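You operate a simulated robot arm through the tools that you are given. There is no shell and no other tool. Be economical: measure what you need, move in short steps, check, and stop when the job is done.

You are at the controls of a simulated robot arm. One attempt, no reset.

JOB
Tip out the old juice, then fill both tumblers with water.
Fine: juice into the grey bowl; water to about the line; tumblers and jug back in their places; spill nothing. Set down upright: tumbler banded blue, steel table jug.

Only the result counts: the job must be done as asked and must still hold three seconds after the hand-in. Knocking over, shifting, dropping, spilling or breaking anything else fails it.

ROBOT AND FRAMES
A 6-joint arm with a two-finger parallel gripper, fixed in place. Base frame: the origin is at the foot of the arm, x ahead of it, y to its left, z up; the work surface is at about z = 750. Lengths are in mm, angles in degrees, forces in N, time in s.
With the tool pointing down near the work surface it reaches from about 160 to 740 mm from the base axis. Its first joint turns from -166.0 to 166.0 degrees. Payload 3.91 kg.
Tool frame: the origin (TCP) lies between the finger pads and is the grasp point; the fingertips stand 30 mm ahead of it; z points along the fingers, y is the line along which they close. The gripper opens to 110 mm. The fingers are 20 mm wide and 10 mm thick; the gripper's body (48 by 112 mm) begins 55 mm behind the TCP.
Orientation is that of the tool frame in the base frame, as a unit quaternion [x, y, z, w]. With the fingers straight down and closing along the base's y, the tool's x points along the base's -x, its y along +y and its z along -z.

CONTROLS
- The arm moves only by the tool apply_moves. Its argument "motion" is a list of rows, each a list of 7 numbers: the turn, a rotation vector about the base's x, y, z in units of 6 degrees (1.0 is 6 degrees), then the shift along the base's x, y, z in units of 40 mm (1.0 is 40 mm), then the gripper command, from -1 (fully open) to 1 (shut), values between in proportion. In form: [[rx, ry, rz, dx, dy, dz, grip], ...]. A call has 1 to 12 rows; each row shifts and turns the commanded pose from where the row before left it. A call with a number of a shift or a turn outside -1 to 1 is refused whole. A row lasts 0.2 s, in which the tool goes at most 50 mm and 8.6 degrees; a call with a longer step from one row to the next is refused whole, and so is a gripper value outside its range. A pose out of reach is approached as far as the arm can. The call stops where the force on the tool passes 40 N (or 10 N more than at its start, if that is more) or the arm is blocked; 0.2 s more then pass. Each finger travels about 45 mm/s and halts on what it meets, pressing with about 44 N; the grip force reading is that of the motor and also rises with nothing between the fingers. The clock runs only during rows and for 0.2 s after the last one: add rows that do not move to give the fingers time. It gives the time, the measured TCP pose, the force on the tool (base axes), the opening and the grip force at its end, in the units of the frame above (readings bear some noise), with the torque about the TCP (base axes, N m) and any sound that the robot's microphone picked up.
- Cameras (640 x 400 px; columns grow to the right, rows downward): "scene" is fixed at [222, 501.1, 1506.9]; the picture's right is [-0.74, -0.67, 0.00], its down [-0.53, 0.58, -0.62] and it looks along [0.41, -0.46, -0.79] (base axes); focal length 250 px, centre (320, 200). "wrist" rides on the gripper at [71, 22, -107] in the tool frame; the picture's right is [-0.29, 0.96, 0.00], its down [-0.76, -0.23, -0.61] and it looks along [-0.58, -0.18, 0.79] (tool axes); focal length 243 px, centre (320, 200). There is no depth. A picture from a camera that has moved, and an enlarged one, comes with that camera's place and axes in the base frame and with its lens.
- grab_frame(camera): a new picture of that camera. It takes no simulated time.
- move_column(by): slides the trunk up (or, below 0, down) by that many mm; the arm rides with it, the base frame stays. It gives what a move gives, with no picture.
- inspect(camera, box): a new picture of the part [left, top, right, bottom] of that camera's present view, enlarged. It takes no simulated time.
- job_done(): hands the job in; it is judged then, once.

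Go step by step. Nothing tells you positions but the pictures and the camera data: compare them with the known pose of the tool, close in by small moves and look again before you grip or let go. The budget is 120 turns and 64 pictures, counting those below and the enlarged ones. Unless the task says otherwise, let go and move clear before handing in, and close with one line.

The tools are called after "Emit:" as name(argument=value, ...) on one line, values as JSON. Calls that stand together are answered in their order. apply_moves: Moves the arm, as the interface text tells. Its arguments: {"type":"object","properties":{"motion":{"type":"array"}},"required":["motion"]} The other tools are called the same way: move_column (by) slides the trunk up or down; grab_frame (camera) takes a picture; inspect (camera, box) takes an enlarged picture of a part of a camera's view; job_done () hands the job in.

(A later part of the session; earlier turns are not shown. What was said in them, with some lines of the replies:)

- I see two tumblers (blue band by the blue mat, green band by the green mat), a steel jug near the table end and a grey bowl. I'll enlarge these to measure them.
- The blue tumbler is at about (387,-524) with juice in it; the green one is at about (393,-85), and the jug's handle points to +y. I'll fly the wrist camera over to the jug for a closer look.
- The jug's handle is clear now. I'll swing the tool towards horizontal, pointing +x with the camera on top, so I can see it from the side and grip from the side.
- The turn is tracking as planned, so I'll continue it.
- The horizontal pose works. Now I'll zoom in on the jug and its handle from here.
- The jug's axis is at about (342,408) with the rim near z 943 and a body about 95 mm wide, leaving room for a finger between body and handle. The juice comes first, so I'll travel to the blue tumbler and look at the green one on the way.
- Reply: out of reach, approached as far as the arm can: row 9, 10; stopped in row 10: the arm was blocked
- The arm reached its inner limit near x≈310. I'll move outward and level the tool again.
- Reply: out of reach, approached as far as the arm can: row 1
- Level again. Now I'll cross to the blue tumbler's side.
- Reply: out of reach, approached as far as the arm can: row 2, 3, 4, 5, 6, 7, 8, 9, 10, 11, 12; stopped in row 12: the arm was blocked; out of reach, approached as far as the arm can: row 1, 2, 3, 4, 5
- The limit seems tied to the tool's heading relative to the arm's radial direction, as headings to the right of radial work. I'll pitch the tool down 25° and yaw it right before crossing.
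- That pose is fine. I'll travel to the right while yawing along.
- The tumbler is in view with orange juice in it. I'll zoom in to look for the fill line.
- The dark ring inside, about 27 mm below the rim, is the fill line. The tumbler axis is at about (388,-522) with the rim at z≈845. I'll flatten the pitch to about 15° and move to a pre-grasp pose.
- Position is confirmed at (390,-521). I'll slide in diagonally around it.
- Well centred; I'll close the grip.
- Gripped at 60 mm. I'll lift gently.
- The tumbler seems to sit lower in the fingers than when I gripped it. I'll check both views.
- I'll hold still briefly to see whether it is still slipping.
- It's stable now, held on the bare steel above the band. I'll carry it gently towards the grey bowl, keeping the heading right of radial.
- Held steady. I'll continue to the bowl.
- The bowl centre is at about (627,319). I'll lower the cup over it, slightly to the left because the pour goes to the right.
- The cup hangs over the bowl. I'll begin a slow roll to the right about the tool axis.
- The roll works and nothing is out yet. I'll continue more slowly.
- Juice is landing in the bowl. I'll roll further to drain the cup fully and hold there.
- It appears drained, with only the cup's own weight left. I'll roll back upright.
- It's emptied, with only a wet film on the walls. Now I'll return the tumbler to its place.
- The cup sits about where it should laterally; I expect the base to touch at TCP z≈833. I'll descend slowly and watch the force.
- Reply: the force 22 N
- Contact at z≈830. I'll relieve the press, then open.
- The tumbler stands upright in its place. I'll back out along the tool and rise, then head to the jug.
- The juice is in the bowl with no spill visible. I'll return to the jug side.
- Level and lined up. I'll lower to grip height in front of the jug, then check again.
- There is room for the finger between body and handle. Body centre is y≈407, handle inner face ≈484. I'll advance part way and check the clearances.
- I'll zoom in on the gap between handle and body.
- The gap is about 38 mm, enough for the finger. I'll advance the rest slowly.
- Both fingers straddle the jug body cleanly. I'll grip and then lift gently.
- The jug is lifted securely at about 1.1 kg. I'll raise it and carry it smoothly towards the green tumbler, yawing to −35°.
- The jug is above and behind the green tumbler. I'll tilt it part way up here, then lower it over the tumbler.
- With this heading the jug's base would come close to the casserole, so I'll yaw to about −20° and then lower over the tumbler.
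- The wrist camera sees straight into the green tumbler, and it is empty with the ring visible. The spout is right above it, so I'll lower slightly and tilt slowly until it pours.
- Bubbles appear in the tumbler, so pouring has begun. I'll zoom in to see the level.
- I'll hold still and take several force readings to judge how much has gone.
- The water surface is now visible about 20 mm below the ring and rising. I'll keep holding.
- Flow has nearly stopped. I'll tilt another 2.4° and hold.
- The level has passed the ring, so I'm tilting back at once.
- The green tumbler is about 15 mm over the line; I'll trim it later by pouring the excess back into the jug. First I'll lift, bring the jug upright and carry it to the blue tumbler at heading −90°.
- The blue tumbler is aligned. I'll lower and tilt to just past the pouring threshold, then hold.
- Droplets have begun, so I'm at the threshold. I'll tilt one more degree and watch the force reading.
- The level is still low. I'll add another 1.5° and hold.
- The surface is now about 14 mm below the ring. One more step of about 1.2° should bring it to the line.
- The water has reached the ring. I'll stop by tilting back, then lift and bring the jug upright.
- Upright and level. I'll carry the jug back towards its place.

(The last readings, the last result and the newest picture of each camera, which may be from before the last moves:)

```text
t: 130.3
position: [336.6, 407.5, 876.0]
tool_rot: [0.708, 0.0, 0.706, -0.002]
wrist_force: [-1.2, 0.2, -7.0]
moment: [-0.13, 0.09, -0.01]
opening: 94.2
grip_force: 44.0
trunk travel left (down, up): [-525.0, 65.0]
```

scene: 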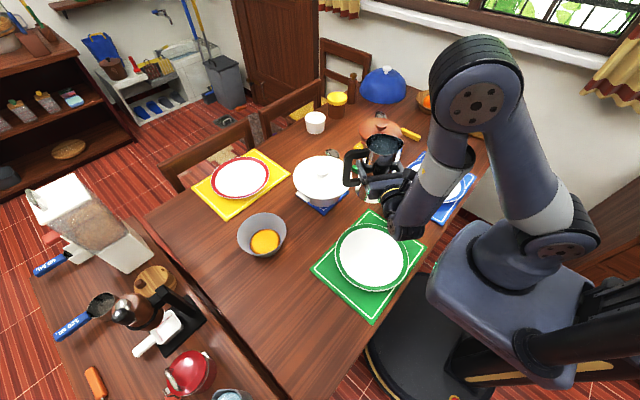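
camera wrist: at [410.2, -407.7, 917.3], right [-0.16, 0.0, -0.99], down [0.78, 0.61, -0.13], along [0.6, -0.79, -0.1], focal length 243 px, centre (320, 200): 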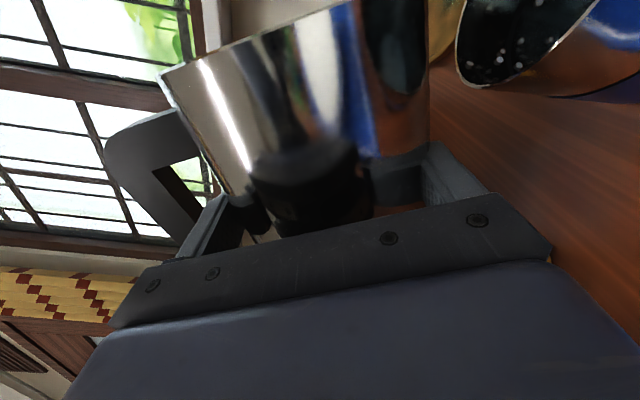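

Emit:
apply_moves(motion=[[0, 0, 0, 0.01, 0, -0.08, 1], [0, 0, 0, 0, 0, -0.05, 1], [0, 0, 0, 0, 0, -0.04, 1]])

Emit:
apply_moves(motion=[[0, 0, 0, 0, 0, -0.04, 1], [0, 0, 0, 0, 0, -0.03, 1]])

```text
t: 131.1
position: [337.3, 408.2, 870.0]
tool_rot: [0.708, -0.001, 0.706, -0.002]
wrist_force: [0.1, 0.1, -6.1]
moment: [-0.15, 0.06, 0.02]
opening: 94.3
grip_force: 43.5
trunk travel left (down, up): [-525.0, 65.0]
```

```text
t: 131.7
position: [336.9, 408.0, 869.4]
tool_rot: [0.707, -0.001, 0.707, -0.004]
wrist_force: [0.5, -2.6, 12.4]
moment: [0.27, 0.67, 0.07]
opening: 94.2
grip_force: 43.6
trunk travel left (down, up): [-525.0, 65.0]
```

The jug has touched down. I'll relieve the press, open and back straight out.

Emit:
apply_moves(motion=[[0, 0, 0, 0, 0, 0.035, 1], [0, 0, 0, 0, 0, 0, 1]])

Emit:
apply_moves(motion=[[0, 0, 0, 0, 0, 0, -0.8], [0, 0, 0, 0, 0, 0, -1], [0, 0, 0, 0, 0, 0, -1], [0, 0, 0, 0, 0, 0, -1]])

Emit:
apply_moves(motion=[[0, 0, 0, -0.2, 0, 0, -1], [0, 0, 0, -0.3, 0, 0, -1], [0, 0, 0, -0.4, 0, 0, -1], [0, 0, 0, -0.5, 0, 0, -1], [0, 0, 0, -0.6, 0, 0, -1], [0, 0, 0, -0.7, 0, 0, -1], [0, 0, 0, -0.8, 0, 0, -1], [0, 0, 0, 0, 0, 0, -1]])

Emit:
grab_frame(camera="scene")

```text
t: 132.3
position: [337.6, 407.3, 869.0]
tool_rot: [0.708, -0.001, 0.707, -0.002]
wrist_force: [4.4, 2.3, 9.7]
moment: [0.98, -0.39, -0.25]
opening: 94.1
grip_force: 44.8
trunk travel left (down, up): [-525.0, 65.0]
```

```text
t: 133.3
position: [336.7, 407.3, 869.3]
tool_rot: [0.708, -0.001, 0.706, -0.001]
wrist_force: [0.7, 1.1, 0.6]
moment: [0.01, 0.02, 0.01]
opening: 109.9
grip_force: 0.1
trunk travel left (down, up): [-525.0, 65.0]
```

```text
t: 135.1
position: [197.2, 408.2, 869.1]
tool_rot: [0.708, -0.001, 0.707, -0.001]
wrist_force: [0.5, -0.7, -0.1]
moment: [0.0, -0.01, 0.03]
opening: 109.9
grip_force: 0.1
trunk travel left (down, up): [-525.0, 65.0]
```

```text
6 pictures are left
```

scene: 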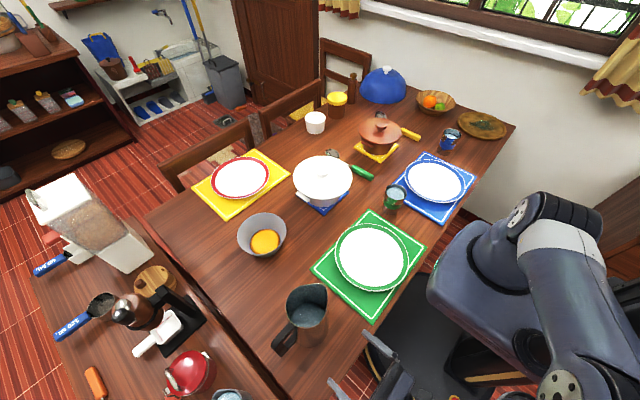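

Jug is home and the table is dry. I'll compare both tumblers' levels in one enlarged picture.

Emit:
inspect(camera="scene", box=[375, 115, 475, 215])

```text
4.00 times, centred on (425, 165) of scene
camera zoom: at [222.0, 501.1, 1506.9], right [-0.74, -0.67, 0.0], down [-0.53, 0.58, -0.62], along [0.41, -0.46, -0.79], focal length 1000 px, centre (-100, 340)
```

zoom: 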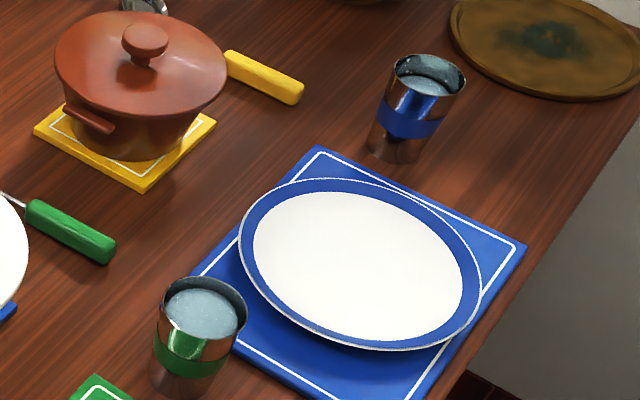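

Blue is right at the line by geometry; green is about 13 mm over (roughly 45 ml). I'll pick up green on the bare steel near the rim and tip forward 36° over the jug, which leaves exactly the line level. First I travel back to it.

Emit:
apply_moves(motion=[[0, 0.6, 0, 0, 0, 0.95, -1], [0, 0.6, 0, 0, 0, 0.95, -1], [0, 0.6, 0, 0, 0, 0.95, -1], [0, 0.7, 0, 0, 0, 0.95, -1], [0, 0, -0.4, 0.5, -0.7, 0, -1], [0, 0, -0.4, 0.5, -0.7, 0, -1], [0, 0, -0.4, 0.55, -0.72, 0, -1], [0, 0, -0.4, 0.55, -0.72, 0, -1], [0, 0, -0.4, 0.55, -0.72, 0, -1], [0, 0, -0.4, 0.55, -0.72, 0, -1], [0, 0, -0.4, 0.55, -0.72, 0, -1], [0, 0, -0.4, 0.55, -0.72, 0, -1]])

Emit:
apply_moves(motion=[[0, 0, -0.5, 0.5, -0.8, 0, -1], [0, 0, -0.5, 0.5, -0.8, 0, -1], [0, 0, -0.5, 0.4, -0.8, 0, -1], [0, 0, -0.7, 0, -0.9, 0, -1], [0, 0, -0.7, 0, -0.9, 0, -1], [0, 0, -0.7, -0.3, -0.9, 0, -1], [0, 0, -0.7, -0.3, -0.9, 0, -1], [0, 0, -0.7, -0.2, -0.6, 0, -1], [0, 0, -0.6, 0, 0, 0, -1], [0, 0, 0, 0, 0, 0, -1]])

```text
t: 137.7
position: [368.5, 179.7, 1019.6]
tool_rot: [0.783, -0.134, 0.599, 0.1]
wrist_force: [-0.1, 0.5, 0.1]
moment: [0.02, 0.01, 0.01]
opening: 110.0
grip_force: 0.1
trunk travel left (down, up): [-525.0, 65.0]
```

```text
t: 139.9
position: [393.2, -84.6, 1019.7]
tool_rot: [0.71, -0.355, 0.545, 0.27]
wrist_force: [0.1, -0.6, -0.3]
moment: [0.03, -0.01, -0.01]
opening: 110.2
grip_force: 0.1
trunk travel left (down, up): [-525.0, 65.0]
```

Positioned above green. I'll lower to just above the rim and check the alignment.

Emit:
apply_moves(motion=[[0, 0, 0, 0.07, -0.02, -0.8, -1], [0, 0, 0, 0, 0, -0.9, -1], [0, 0, 0, 0, 0, -0.9, -1], [0, 0, 0, 0, 0, -0.6, -1], [0, 0, 0, 0, 0, 0, -1]])

Emit:
grab_frame(camera="wrist")

```text
t: 141.1
position: [394.9, -85.8, 892.4]
tool_rot: [0.71, -0.355, 0.545, 0.269]
wrist_force: [0.5, -0.7, 0.0]
moment: [-0.01, -0.04, 0.01]
opening: 110.1
grip_force: 0.1
trunk travel left (down, up): [-525.0, 65.0]
```

```text
4 pictures are left
camera wrist: at [325.3, -32.0, 990.5], right [-0.81, -0.52, -0.28], down [-0.29, 0.77, -0.57], along [0.52, -0.38, -0.77], focal length 243 px, centre (320, 200)
```

wrist: 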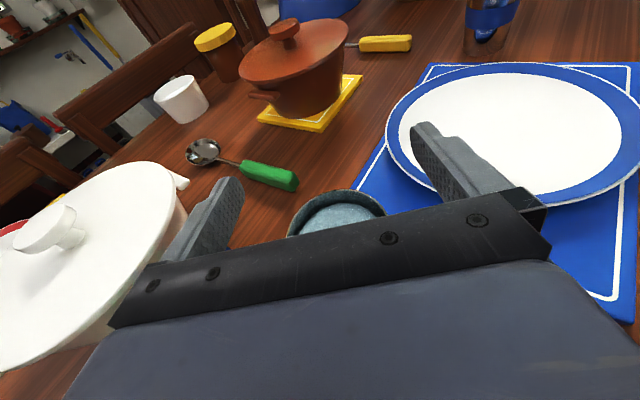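

Aligned within a couple of millimetres. I'll descend to z≈830 and close.

Emit:
apply_moves(motion=[[0, 0, 0, 0, 0, -0.5, -1], [0, 0, 0, 0, 0, -0.5, -1], [0, 0, 0, 0, 0, -0.4, -1], [0, 0, 0, 0, 0, -0.15, -1], [0, 0, 0, 0, 0, 0, -1]])

Emit:
apply_moves(motion=[[0, 0, 0, 0, 0, 0, 0.2], [0, 0, 0, 0, 0, 0, 0.3], [0, 0, 0, 0, 0, 0, 1], [0, 0, 0, 0, 0, 0, 1], [0, 0, 0, 0, 0, 0, 1], [0, 0, 0, 0, 0, 0, 1]])

Emit:
apply_moves(motion=[[0, 0, 0, 0, 0, 0.05, 1], [0, 0, 0, 0, 0, 0.1, 1], [0, 0, 0, 0, 0, 0.15, 1], [0, 0, 0, 0, 0, 0.1, 1], [0, 0, 0, 0, 0, 0, 1]])

```text
t: 142.3
position: [397.1, -86.4, 830.6]
tool_rot: [0.711, -0.354, 0.545, 0.269]
wrist_force: [0.7, 0.0, -0.6]
moment: [-0.01, 0.01, -0.01]
opening: 109.9
grip_force: 0.0
trunk travel left (down, up): [-525.0, 65.0]
```

```text
t: 143.7
position: [397.2, -85.9, 830.3]
tool_rot: [0.711, -0.354, 0.545, 0.269]
wrist_force: [0.5, 1.7, 2.2]
moment: [-0.06, 0.05, -0.03]
opening: 68.8
grip_force: 44.5
trunk travel left (down, up): [-525.0, 65.0]
```

```text
t: 144.9
position: [394.8, -85.3, 847.1]
tool_rot: [0.711, -0.354, 0.545, 0.269]
wrist_force: [-0.1, 0.2, -3.7]
moment: [0.02, -0.02, -0.02]
opening: 68.8
grip_force: 44.2
trunk travel left (down, up): [-525.0, 65.0]
```

Lifted with no slip, at 3.7 N. I'll raise it gently and carry it to the jug.

Emit:
apply_moves(motion=[[0, 0, 0, 0, 0, 0.2, 1], [0, 0, 0, 0, 0, 0.4, 1], [0, 0, 0, 0, 0, 0.55, 1], [0, 0, 0, 0, 0, 0.6, 1], [0, 0, 0, 0, 0, 0.6, 1], [0, 0, 0, 0, 0, 0.6, 1], [0, 0, 0, 0, 0, 0.6, 1], [0, 0, 0, 0, 0, 0.6, 1], [0, 0, 0, 0, 0, 0.5, 1], [0, 0, 0, 0, 0, 0.35, 1], [0, 0, 0, 0, 0, 0.2, 1], [0, 0, 0, 0, 0, 0.1, 1]])

Emit:
apply_moves(motion=[[0, 0, 0.1, 0.05, 0.15, 0, 1], [0, 0, 0.25, 0.1, 0.3, 0, 1], [0, 0, 0.4, 0.15, 0.45, 0, 1], [0, 0, 0.5, 0.2, 0.55, 0, 1], [0, 0, 0.5, 0.2, 0.6, 0, 1], [0, 0, 0.5, 0.15, 0.6, 0, 1], [0, 0, 0.5, 0.1, 0.6, 0, 1], [0, 0, 0.5, 0.0, 0.6, 0, 1], [0, 0, 0.5, -0.1, 0.6, 0, 1], [0, 0, 0.4, -0.2, 0.6, 0, 1], [0, 0, 0.4, -0.25, 0.6, 0, 1], [0, 0, 0.4, -0.3, 0.6, 0, 1]])

Emit:
apply_moves(motion=[[0, 0, 0.4, -0.35, 0.6, 0, 1], [0, 0, 0.4, -0.35, 0.6, 0, 1], [0, 0, 0.4, -0.35, 0.6, 0, 1], [0, 0, 0.4, -0.35, 0.6, 0, 1], [0, 0, 0.4, -0.35, 0.6, 0, 1], [0, 0, 0.4, -0.35, 0.6, 0, 1], [0, 0, 0.3, -0.3, 0.5, 0, 1], [0, 0, 0.3, -0.2, 0.4, 0, 1], [0, 0, 0.2, -0.15, 0.3, 0, 1], [0, 0, 0.1, -0.08, 0.2, 0, 1], [0, 0, 0, 0, 0.1, 0, 1], [0, 0, 0, 0, 0, 0, 1]])

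```text
t: 147.5
position: [397.1, -86.0, 1058.4]
tool_rot: [0.71, -0.355, 0.545, 0.27]
wrist_force: [-0.1, 0.4, -2.9]
moment: [-0.05, 0.04, 0.02]
opening: 68.6
grip_force: 44.5
trunk travel left (down, up): [-525.0, 65.0]
```

```text
t: 150.1
position: [400.0, 163.6, 1058.9]
tool_rot: [0.778, -0.16, 0.595, 0.12]
wrist_force: [-0.4, -0.1, -3.2]
moment: [0.03, -0.01, 0.03]
opening: 68.7
grip_force: 44.0
trunk travel left (down, up): [-525.0, 65.0]
```

```text
t: 152.7
position: [287.6, 368.1, 1058.2]
tool_rot: [0.794, -0.024, 0.607, 0.016]
wrist_force: [-0.3, -0.1, -2.9]
moment: [0.0, 0.0, 0.02]
opening: 68.6
grip_force: 43.5
trunk travel left (down, up): [-525.0, 65.0]
```

Emit:
apply_moves(motion=[[0, 0, 0.2, 0.05, 0.2, 0, 1], [0, 0, 0.2, 0.1, 0.35, 0, 1], [0, 0, 0.13, 0.05, 0.25, -0.1, 1], [0, 0, 0, 0, 0.12, -0.2, 1], [0, 0.4, 0, 0, 0, -0.2, 1], [0, 0.5, 0, 0, 0, -0.1, 1], [0, 0.5, 0, 0, 0, 0, 1], [0, 0.3, 0, 0, 0, 0, 1], [0, 0, 0, 0, 0, 0, 1]])

Emit:
inspect(camera="scene", box=[230, 230, 400, 370])

```text
t: 154.7
position: [295.2, 405.7, 1035.1]
tool_rot: [0.846, -0.002, 0.534, -0.001]
wrist_force: [-0.5, 0.6, -3.9]
moment: [-0.04, -0.05, 0.03]
opening: 68.6
grip_force: 43.7
trunk travel left (down, up): [-525.0, 65.0]
```

```text
2.86 times, centred on (315, 300) of scene
camera zoom: at [222.0, 501.1, 1506.9], right [-0.74, -0.67, 0.0], down [-0.53, 0.58, -0.62], along [0.41, -0.46, -0.79], focal length 714 px, centre (334, -86)
```

zoom: 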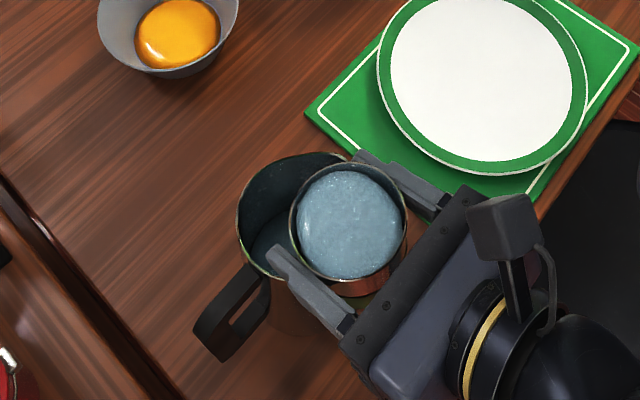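

The lip is right over the jug mouth. I'll tip forward slowly to 36° and hold until the flow stops.

Emit:
apply_moves(motion=[[0, 0.3, 0, 0, 0, 0, 1], [0, 0.3, 0, 0, 0, 0, 1], [0, 0.3, 0, 0, 0, 0, 1], [0, 0.3, 0, 0, 0, 0, 1], [0, 0.3, 0, 0, 0, 0, 1], [0, 0.3, 0, 0, 0, 0, 1], [0, 0.3, 0, 0, 0, 0, 1], [0, 0.3, 0, 0, 0, 0, 1], [0, 0.3, 0, 0, 0, 0, 1], [0, 0.3, 0, 0, 0, 0, 1], [0, 0.3, 0, 0, 0, 0, 1], [0, 0.3, 0, 0, 0, 0, 1]])

Emit:
apply_moves(motion=[[0, 0.3, 0, 0, 0, 0, 1], [0, 0.3, 0, 0, 0, 0, 1], [0, 0, 0, 0, 0, 0, 1], [0, 0, 0, 0, 0, 0, 1], [0, 0, 0, 0, 0, 0, 1], [0, 0, 0, 0, 0, 0, 1], [0, 0, 0, 0, 0, 0, 1], [0, 0, 0, 0, 0, 0, 1], [0, 0, 0, 0, 0, 0, 1], [0, 0, 0, 0, 0, 0, 1], [0, 0, 0, 0, 0, 0, 1], [0, 0, 0, 0, 0, 0, 1]])

Emit:
apply_moves(motion=[[0, 0, 0, 0, 0, 0, 1], [0, 0, 0, 0, 0, 0, 1], [0, 0, 0, 0, 0, 0, 1], [0, 0, 0, 0, 0, 0, 1], [0, 0, 0, 0, 0, 0, 1], [0, 0, 0, 0, 0, 0, 1], [0, 0, 0, 0, 0, 0, 1], [0, 0, 0, 0, 0, 0, 1]])

```text
t: 157.3
position: [294.7, 404.7, 1035.3]
tool_rot: [0.93, -0.002, 0.367, 0.0]
wrist_force: [0.7, -0.5, -3.2]
moment: [-0.03, -0.04, 0.01]
opening: 68.4
grip_force: 44.5
trunk travel left (down, up): [-525.0, 65.0]
```

```text
t: 159.9
position: [294.9, 405.1, 1033.9]
tool_rot: [0.942, -0.002, 0.337, 0.001]
wrist_force: [0.2, -0.4, -3.1]
moment: [0.01, -0.11, -0.03]
opening: 68.1
grip_force: 43.7
trunk travel left (down, up): [-525.0, 65.0]
```

```text
t: 161.7
position: [294.0, 404.8, 1034.9]
tool_rot: [0.942, -0.002, 0.337, 0.0]
wrist_force: [0.1, 0.3, -2.7]
moment: [-0.01, -0.05, 0.02]
opening: 68.3
grip_force: 43.7
trunk travel left (down, up): [-525.0, 65.0]
```

The flow should have ended. I'll tip back upright and look inside.

Emit:
apply_moves(motion=[[0, -0.4, 0, 0, 0, 0, 1], [0, -0.7, 0, 0, 0, 0, 1], [0, -0.8, 0, 0, 0, 0.1, 1], [0, -0.8, 0, 0, 0, 0.2, 1], [0, -0.8, 0, 0, 0, 0.3, 1], [0, -0.8, 0, 0, 0, 0.2, 1], [0, -0.8, 0, 0, 0, 0, 1], [0, -0.6, 0, 0, 0, 0, 1], [0, -0.27, 0, 0, 0, 0, 1], [0, 0, 0, 0, 0, 0, 1]])

Emit:
inspect(camera="wrist", box=[200, 90, 440, 240])

```text
t: 163.9
position: [296.3, 403.5, 1066.1]
tool_rot: [0.792, -0.002, 0.611, -0.001]
wrist_force: [-0.4, -0.4, -2.9]
moment: [-0.02, -0.02, 0.0]
opening: 68.4
grip_force: 43.7
trunk travel left (down, up): [-525.0, 65.0]
```

```text
2.67 times, centred on (320, 165) of wrist
camera zoom: at [208.4, 382.7, 1163.4], right [-0.07, -0.96, -0.28], down [-0.78, 0.23, -0.58], along [0.62, 0.18, -0.76], focal length 647 px, centre (320, 293)
```

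zoom: 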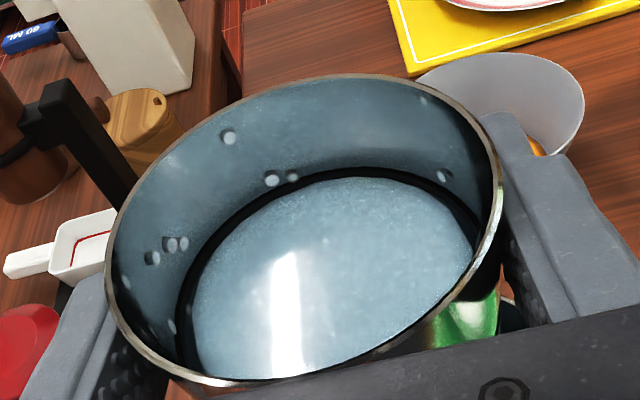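

The water now sits exactly at the ring. I'll return the green tumbler to its place.

Emit:
apply_moves(motion=[[0, 0, -0.1, 0.08, -0.15, 0, 1], [0, 0, -0.25, 0.15, -0.3, 0, 1], [0, 0, -0.35, 0.25, -0.45, 0, 1], [0, 0, -0.4, 0.3, -0.6, 0, 1], [0, 0, -0.4, 0.3, -0.6, 0, 1], [0, 0, -0.4, 0.3, -0.6, 0, 1], [0, 0, -0.4, 0.3, -0.6, 0, 1], [0, 0, -0.4, 0.3, -0.6, 0, 1], [0, 0, -0.4, 0.3, -0.6, 0, 1], [0, 0, -0.4, 0.3, -0.6, 0, 1], [0, 0, -0.4, 0.1, -0.6, 0, 1], [0, 0, -0.4, 0.1, -0.6, 0, 1]])

Emit:
apply_moves(motion=[[0, 0, -0.5, 0.2, -0.6, 0, 1], [0, 0, -0.5, 0.2, -0.6, 0, 1], [0, 0, -0.5, 0.2, -0.6, 0, 1], [0, 0, -0.5, 0.1, -0.6, 0, 1], [0, 0, -0.5, 0, -0.6, 0, 1], [0, 0, -0.5, 0, -0.6, 0, 1], [0, 0, -0.45, -0.1, -0.6, 0, 1], [0, 0, -0.4, -0.2, -0.55, 0, 1], [0, 0, -0.3, -0.2, -0.45, 0, 1], [0, 0, -0.2, -0.2, -0.35, 0, 1], [0, 0, -0.1, -0.15, -0.25, 0, 1], [0, 0, -0.05, -0.05, -0.13, 0, 1]])

```text
t: 166.5
position: [406.7, 153.2, 1067.6]
tool_rot: [0.772, -0.178, 0.596, 0.134]
wrist_force: [-0.9, -0.7, -3.0]
moment: [0.04, -0.03, 0.02]
opening: 68.3
grip_force: 44.2
trunk travel left (down, up): [-525.0, 65.0]
```

```text
t: 169.1
position: [396.8, -84.7, 1066.2]
tool_rot: [0.709, -0.353, 0.548, 0.27]
wrist_force: [0.4, 0.3, -3.7]
moment: [0.03, -0.02, 0.03]
opening: 68.2
grip_force: 44.0
trunk travel left (down, up): [-525.0, 65.0]
```

Emit:
apply_moves(motion=[[0, 0, 0, 0, -0.02, -0.2, 1], [0, 0, 0, 0, 0, -0.4, 1], [0, 0, 0, 0, 0, -0.6, 1], [0, 0, 0, 0, 0, -0.6, 1], [0, 0, 0, 0, 0, -0.6, 1], [0, 0, 0, 0, 0, -0.6, 1], [0, 0, 0, 0, 0, -0.6, 1], [0, 0, 0, 0, 0, -0.6, 1], [0, 0, 0, 0, 0, -0.6, 1], [0, 0, 0, 0, 0, -0.4, 1], [0, 0, 0, 0, 0, -0.25, 1], [0, 0, 0, 0, 0, -0.15, 1]])

Emit:
apply_moves(motion=[[0, 0, 0, 0, 0, -0.05, 1], [0, 0, 0, 0, 0, -0.05, 1], [0, 0, 0, 0, 0, 0, 1]])

```text
t: 171.7
position: [397.3, -83.9, 841.6]
tool_rot: [0.709, -0.353, 0.548, 0.27]
wrist_force: [0.0, 0.2, -3.2]
moment: [0.02, 0.01, 0.0]
opening: 67.7
grip_force: 43.8
trunk travel left (down, up): [-525.0, 65.0]
```

```text
t: 172.5
position: [398.2, -84.5, 838.0]
tool_rot: [0.709, -0.354, 0.547, 0.27]
wrist_force: [1.1, 0.3, -2.9]
moment: [-0.01, 0.02, 0.0]
opening: 67.8
grip_force: 44.2
trunk travel left (down, up): [-525.0, 65.0]
```

Emit:
apply_moves(motion=[[0, 0, 0, -0.02, -0.03, -0.05, 1], [0, 0, 0, 0, 0, -0.05, 1], [0, 0, 0, 0, 0, -0.05, 1]])

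Emit:
apply_moves(motion=[[0, 0, 0, 0, 0, -0.05, 1]])

Emit:
apply_moves(motion=[[0, 0, 0, 0, 0, -0.05, 1]])

```text
t: 173.3
position: [397.1, -85.9, 832.9]
tool_rot: [0.709, -0.354, 0.547, 0.27]
wrist_force: [0.0, 0.2, -2.1]
moment: [-0.04, -0.01, 0.03]
opening: 67.8
grip_force: 44.1
trunk travel left (down, up): [-525.0, 65.0]
```

```text
t: 173.7
position: [397.1, -85.5, 831.2]
tool_rot: [0.708, -0.354, 0.548, 0.271]
wrist_force: [0.0, 0.1, -0.3]
moment: [-0.05, 0.08, 0.01]
opening: 67.9
grip_force: 44.0
trunk travel left (down, up): [-525.0, 65.0]
```

```text
t: 174.1
position: [397.0, -85.3, 829.7]
tool_rot: [0.707, -0.353, 0.55, 0.271]
wrist_force: [3.1, 3.3, 17.1]
moment: [0.25, 0.37, -0.15]
opening: 68.0
grip_force: 43.8
trunk travel left (down, up): [-525.0, 65.0]
```

Touchdown at z≈830. I'll relieve the press, open gently and rise straight up.

Emit:
apply_moves(motion=[[0, 0, 0, 0, 0, 0.04, 1], [0, 0, 0, 0, 0, 0, 1]])

Emit:
apply_moves(motion=[[0, 0, 0, 0, 0, 0, -0.4], [0, 0, 0, 0, 0, 0, -0.7], [0, 0, 0, 0, 0, 0, -1], [0, 0, 0, 0, 0, 0, -1], [0, 0, 0, 0, 0, 0, -1]])

Emit:
apply_moves(motion=[[0, 0, 0, 0, 0, 0.2, -1], [0, 0, 0, 0, 0, 0.5, -1], [0, 0, 0, 0, 0, 0.8, -1], [0, 0, 0, 0, 0, 0.9, -1], [0, 0, 0, 0, 0, 0.9, -1], [0, 0, 0, 0, 0, 0.9, -1], [0, 0, 0.4, 0.5, 0.8, 0, -1], [0, 0, 0.4, 0.3, 0.9, 0, -1], [0, 0, 0.4, 0.2, 0.9, 0, -1], [0, 0, 0.4, 0, 0.9, 0, -1], [0, 0, 0.4, 0, 0.9, 0, -1], [0, 0, 0.4, 0, 0.9, 0, -1]])

Emit:
apply_moves(motion=[[0, 0, 0.3, -0.3, 0.9, 0, -1], [0, 0, 0.3, -0.4, 0.9, 0, -1], [0, 0, 0.3, -0.5, 0.8, 0, -1], [0, 0, 0.3, -0.6, 0.7, 0, -1], [0, 0, 0.3, -0.6, 0.7, 0, -1], [0, 0, 0, 0, 0, 0, -1]])

Emit:
grab_frame(camera="scene")

```text
t: 174.7
position: [397.5, -86.4, 829.0]
tool_rot: [0.708, -0.354, 0.548, 0.271]
wrist_force: [4.0, 1.6, 7.7]
moment: [0.08, -0.02, -0.02]
opening: 67.9
grip_force: 44.1
trunk travel left (down, up): [-525.0, 65.0]
```

```text
t: 175.9
position: [397.4, -86.3, 829.7]
tool_rot: [0.709, -0.353, 0.548, 0.27]
wrist_force: [-0.1, 0.2, 0.0]
moment: [0.0, -0.02, -0.02]
opening: 109.9
grip_force: 0.0
trunk travel left (down, up): [-525.0, 65.0]
```

```text
t: 178.5
position: [436.9, 127.5, 998.1]
tool_rot: [0.748, -0.262, 0.576, 0.2]
wrist_force: [0.3, -0.1, 0.6]
moment: [0.0, 0.02, 0.0]
opening: 110.1
grip_force: 0.1
trunk travel left (down, up): [-525.0, 65.0]
```

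```text
t: 179.9
position: [339.0, 284.6, 999.1]
tool_rot: [0.765, -0.202, 0.592, 0.153]
wrist_force: [-0.3, -0.2, 0.1]
moment: [0.02, -0.01, 0.0]
opening: 109.8
grip_force: 0.0
trunk travel left (down, up): [-525.0, 65.0]
```

```text
1 pictures are left
```

scene: 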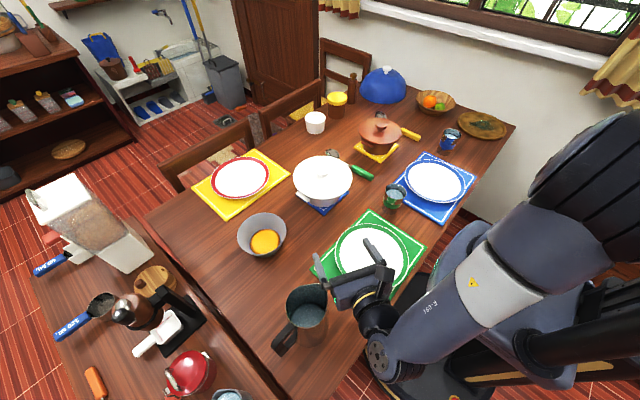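

Everything stands in place and the arm is clear. I'll take one last close look at both tumblers.

Emit:
inspect(camera="scene", box=[375, 115, 475, 215])

```text
4.00 times, centred on (425, 165) of scene
camera zoom: at [222.0, 501.1, 1506.9], right [-0.74, -0.67, 0.0], down [-0.53, 0.58, -0.62], along [0.41, -0.46, -0.79], focal length 1000 px, centre (-100, 340)
```

zoom: 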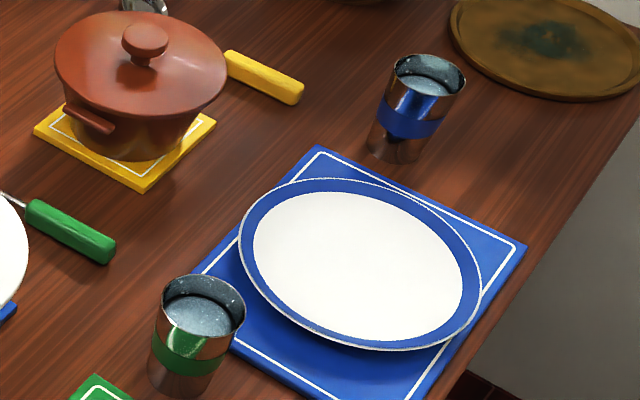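

Both tumblers are upright and filled to about the line, the jug is back in place, and the table is dry. I'm handing in.

Emit:
job_done()

```text
The job is handed in.
```

The old juice is in the grey bowl, both tumblers hold water to about the line, and the tumblers and the steel jug are back in their places, upright. I saw no spill; the green tumbler overfilled at first, so I poured the excess back into the jug.
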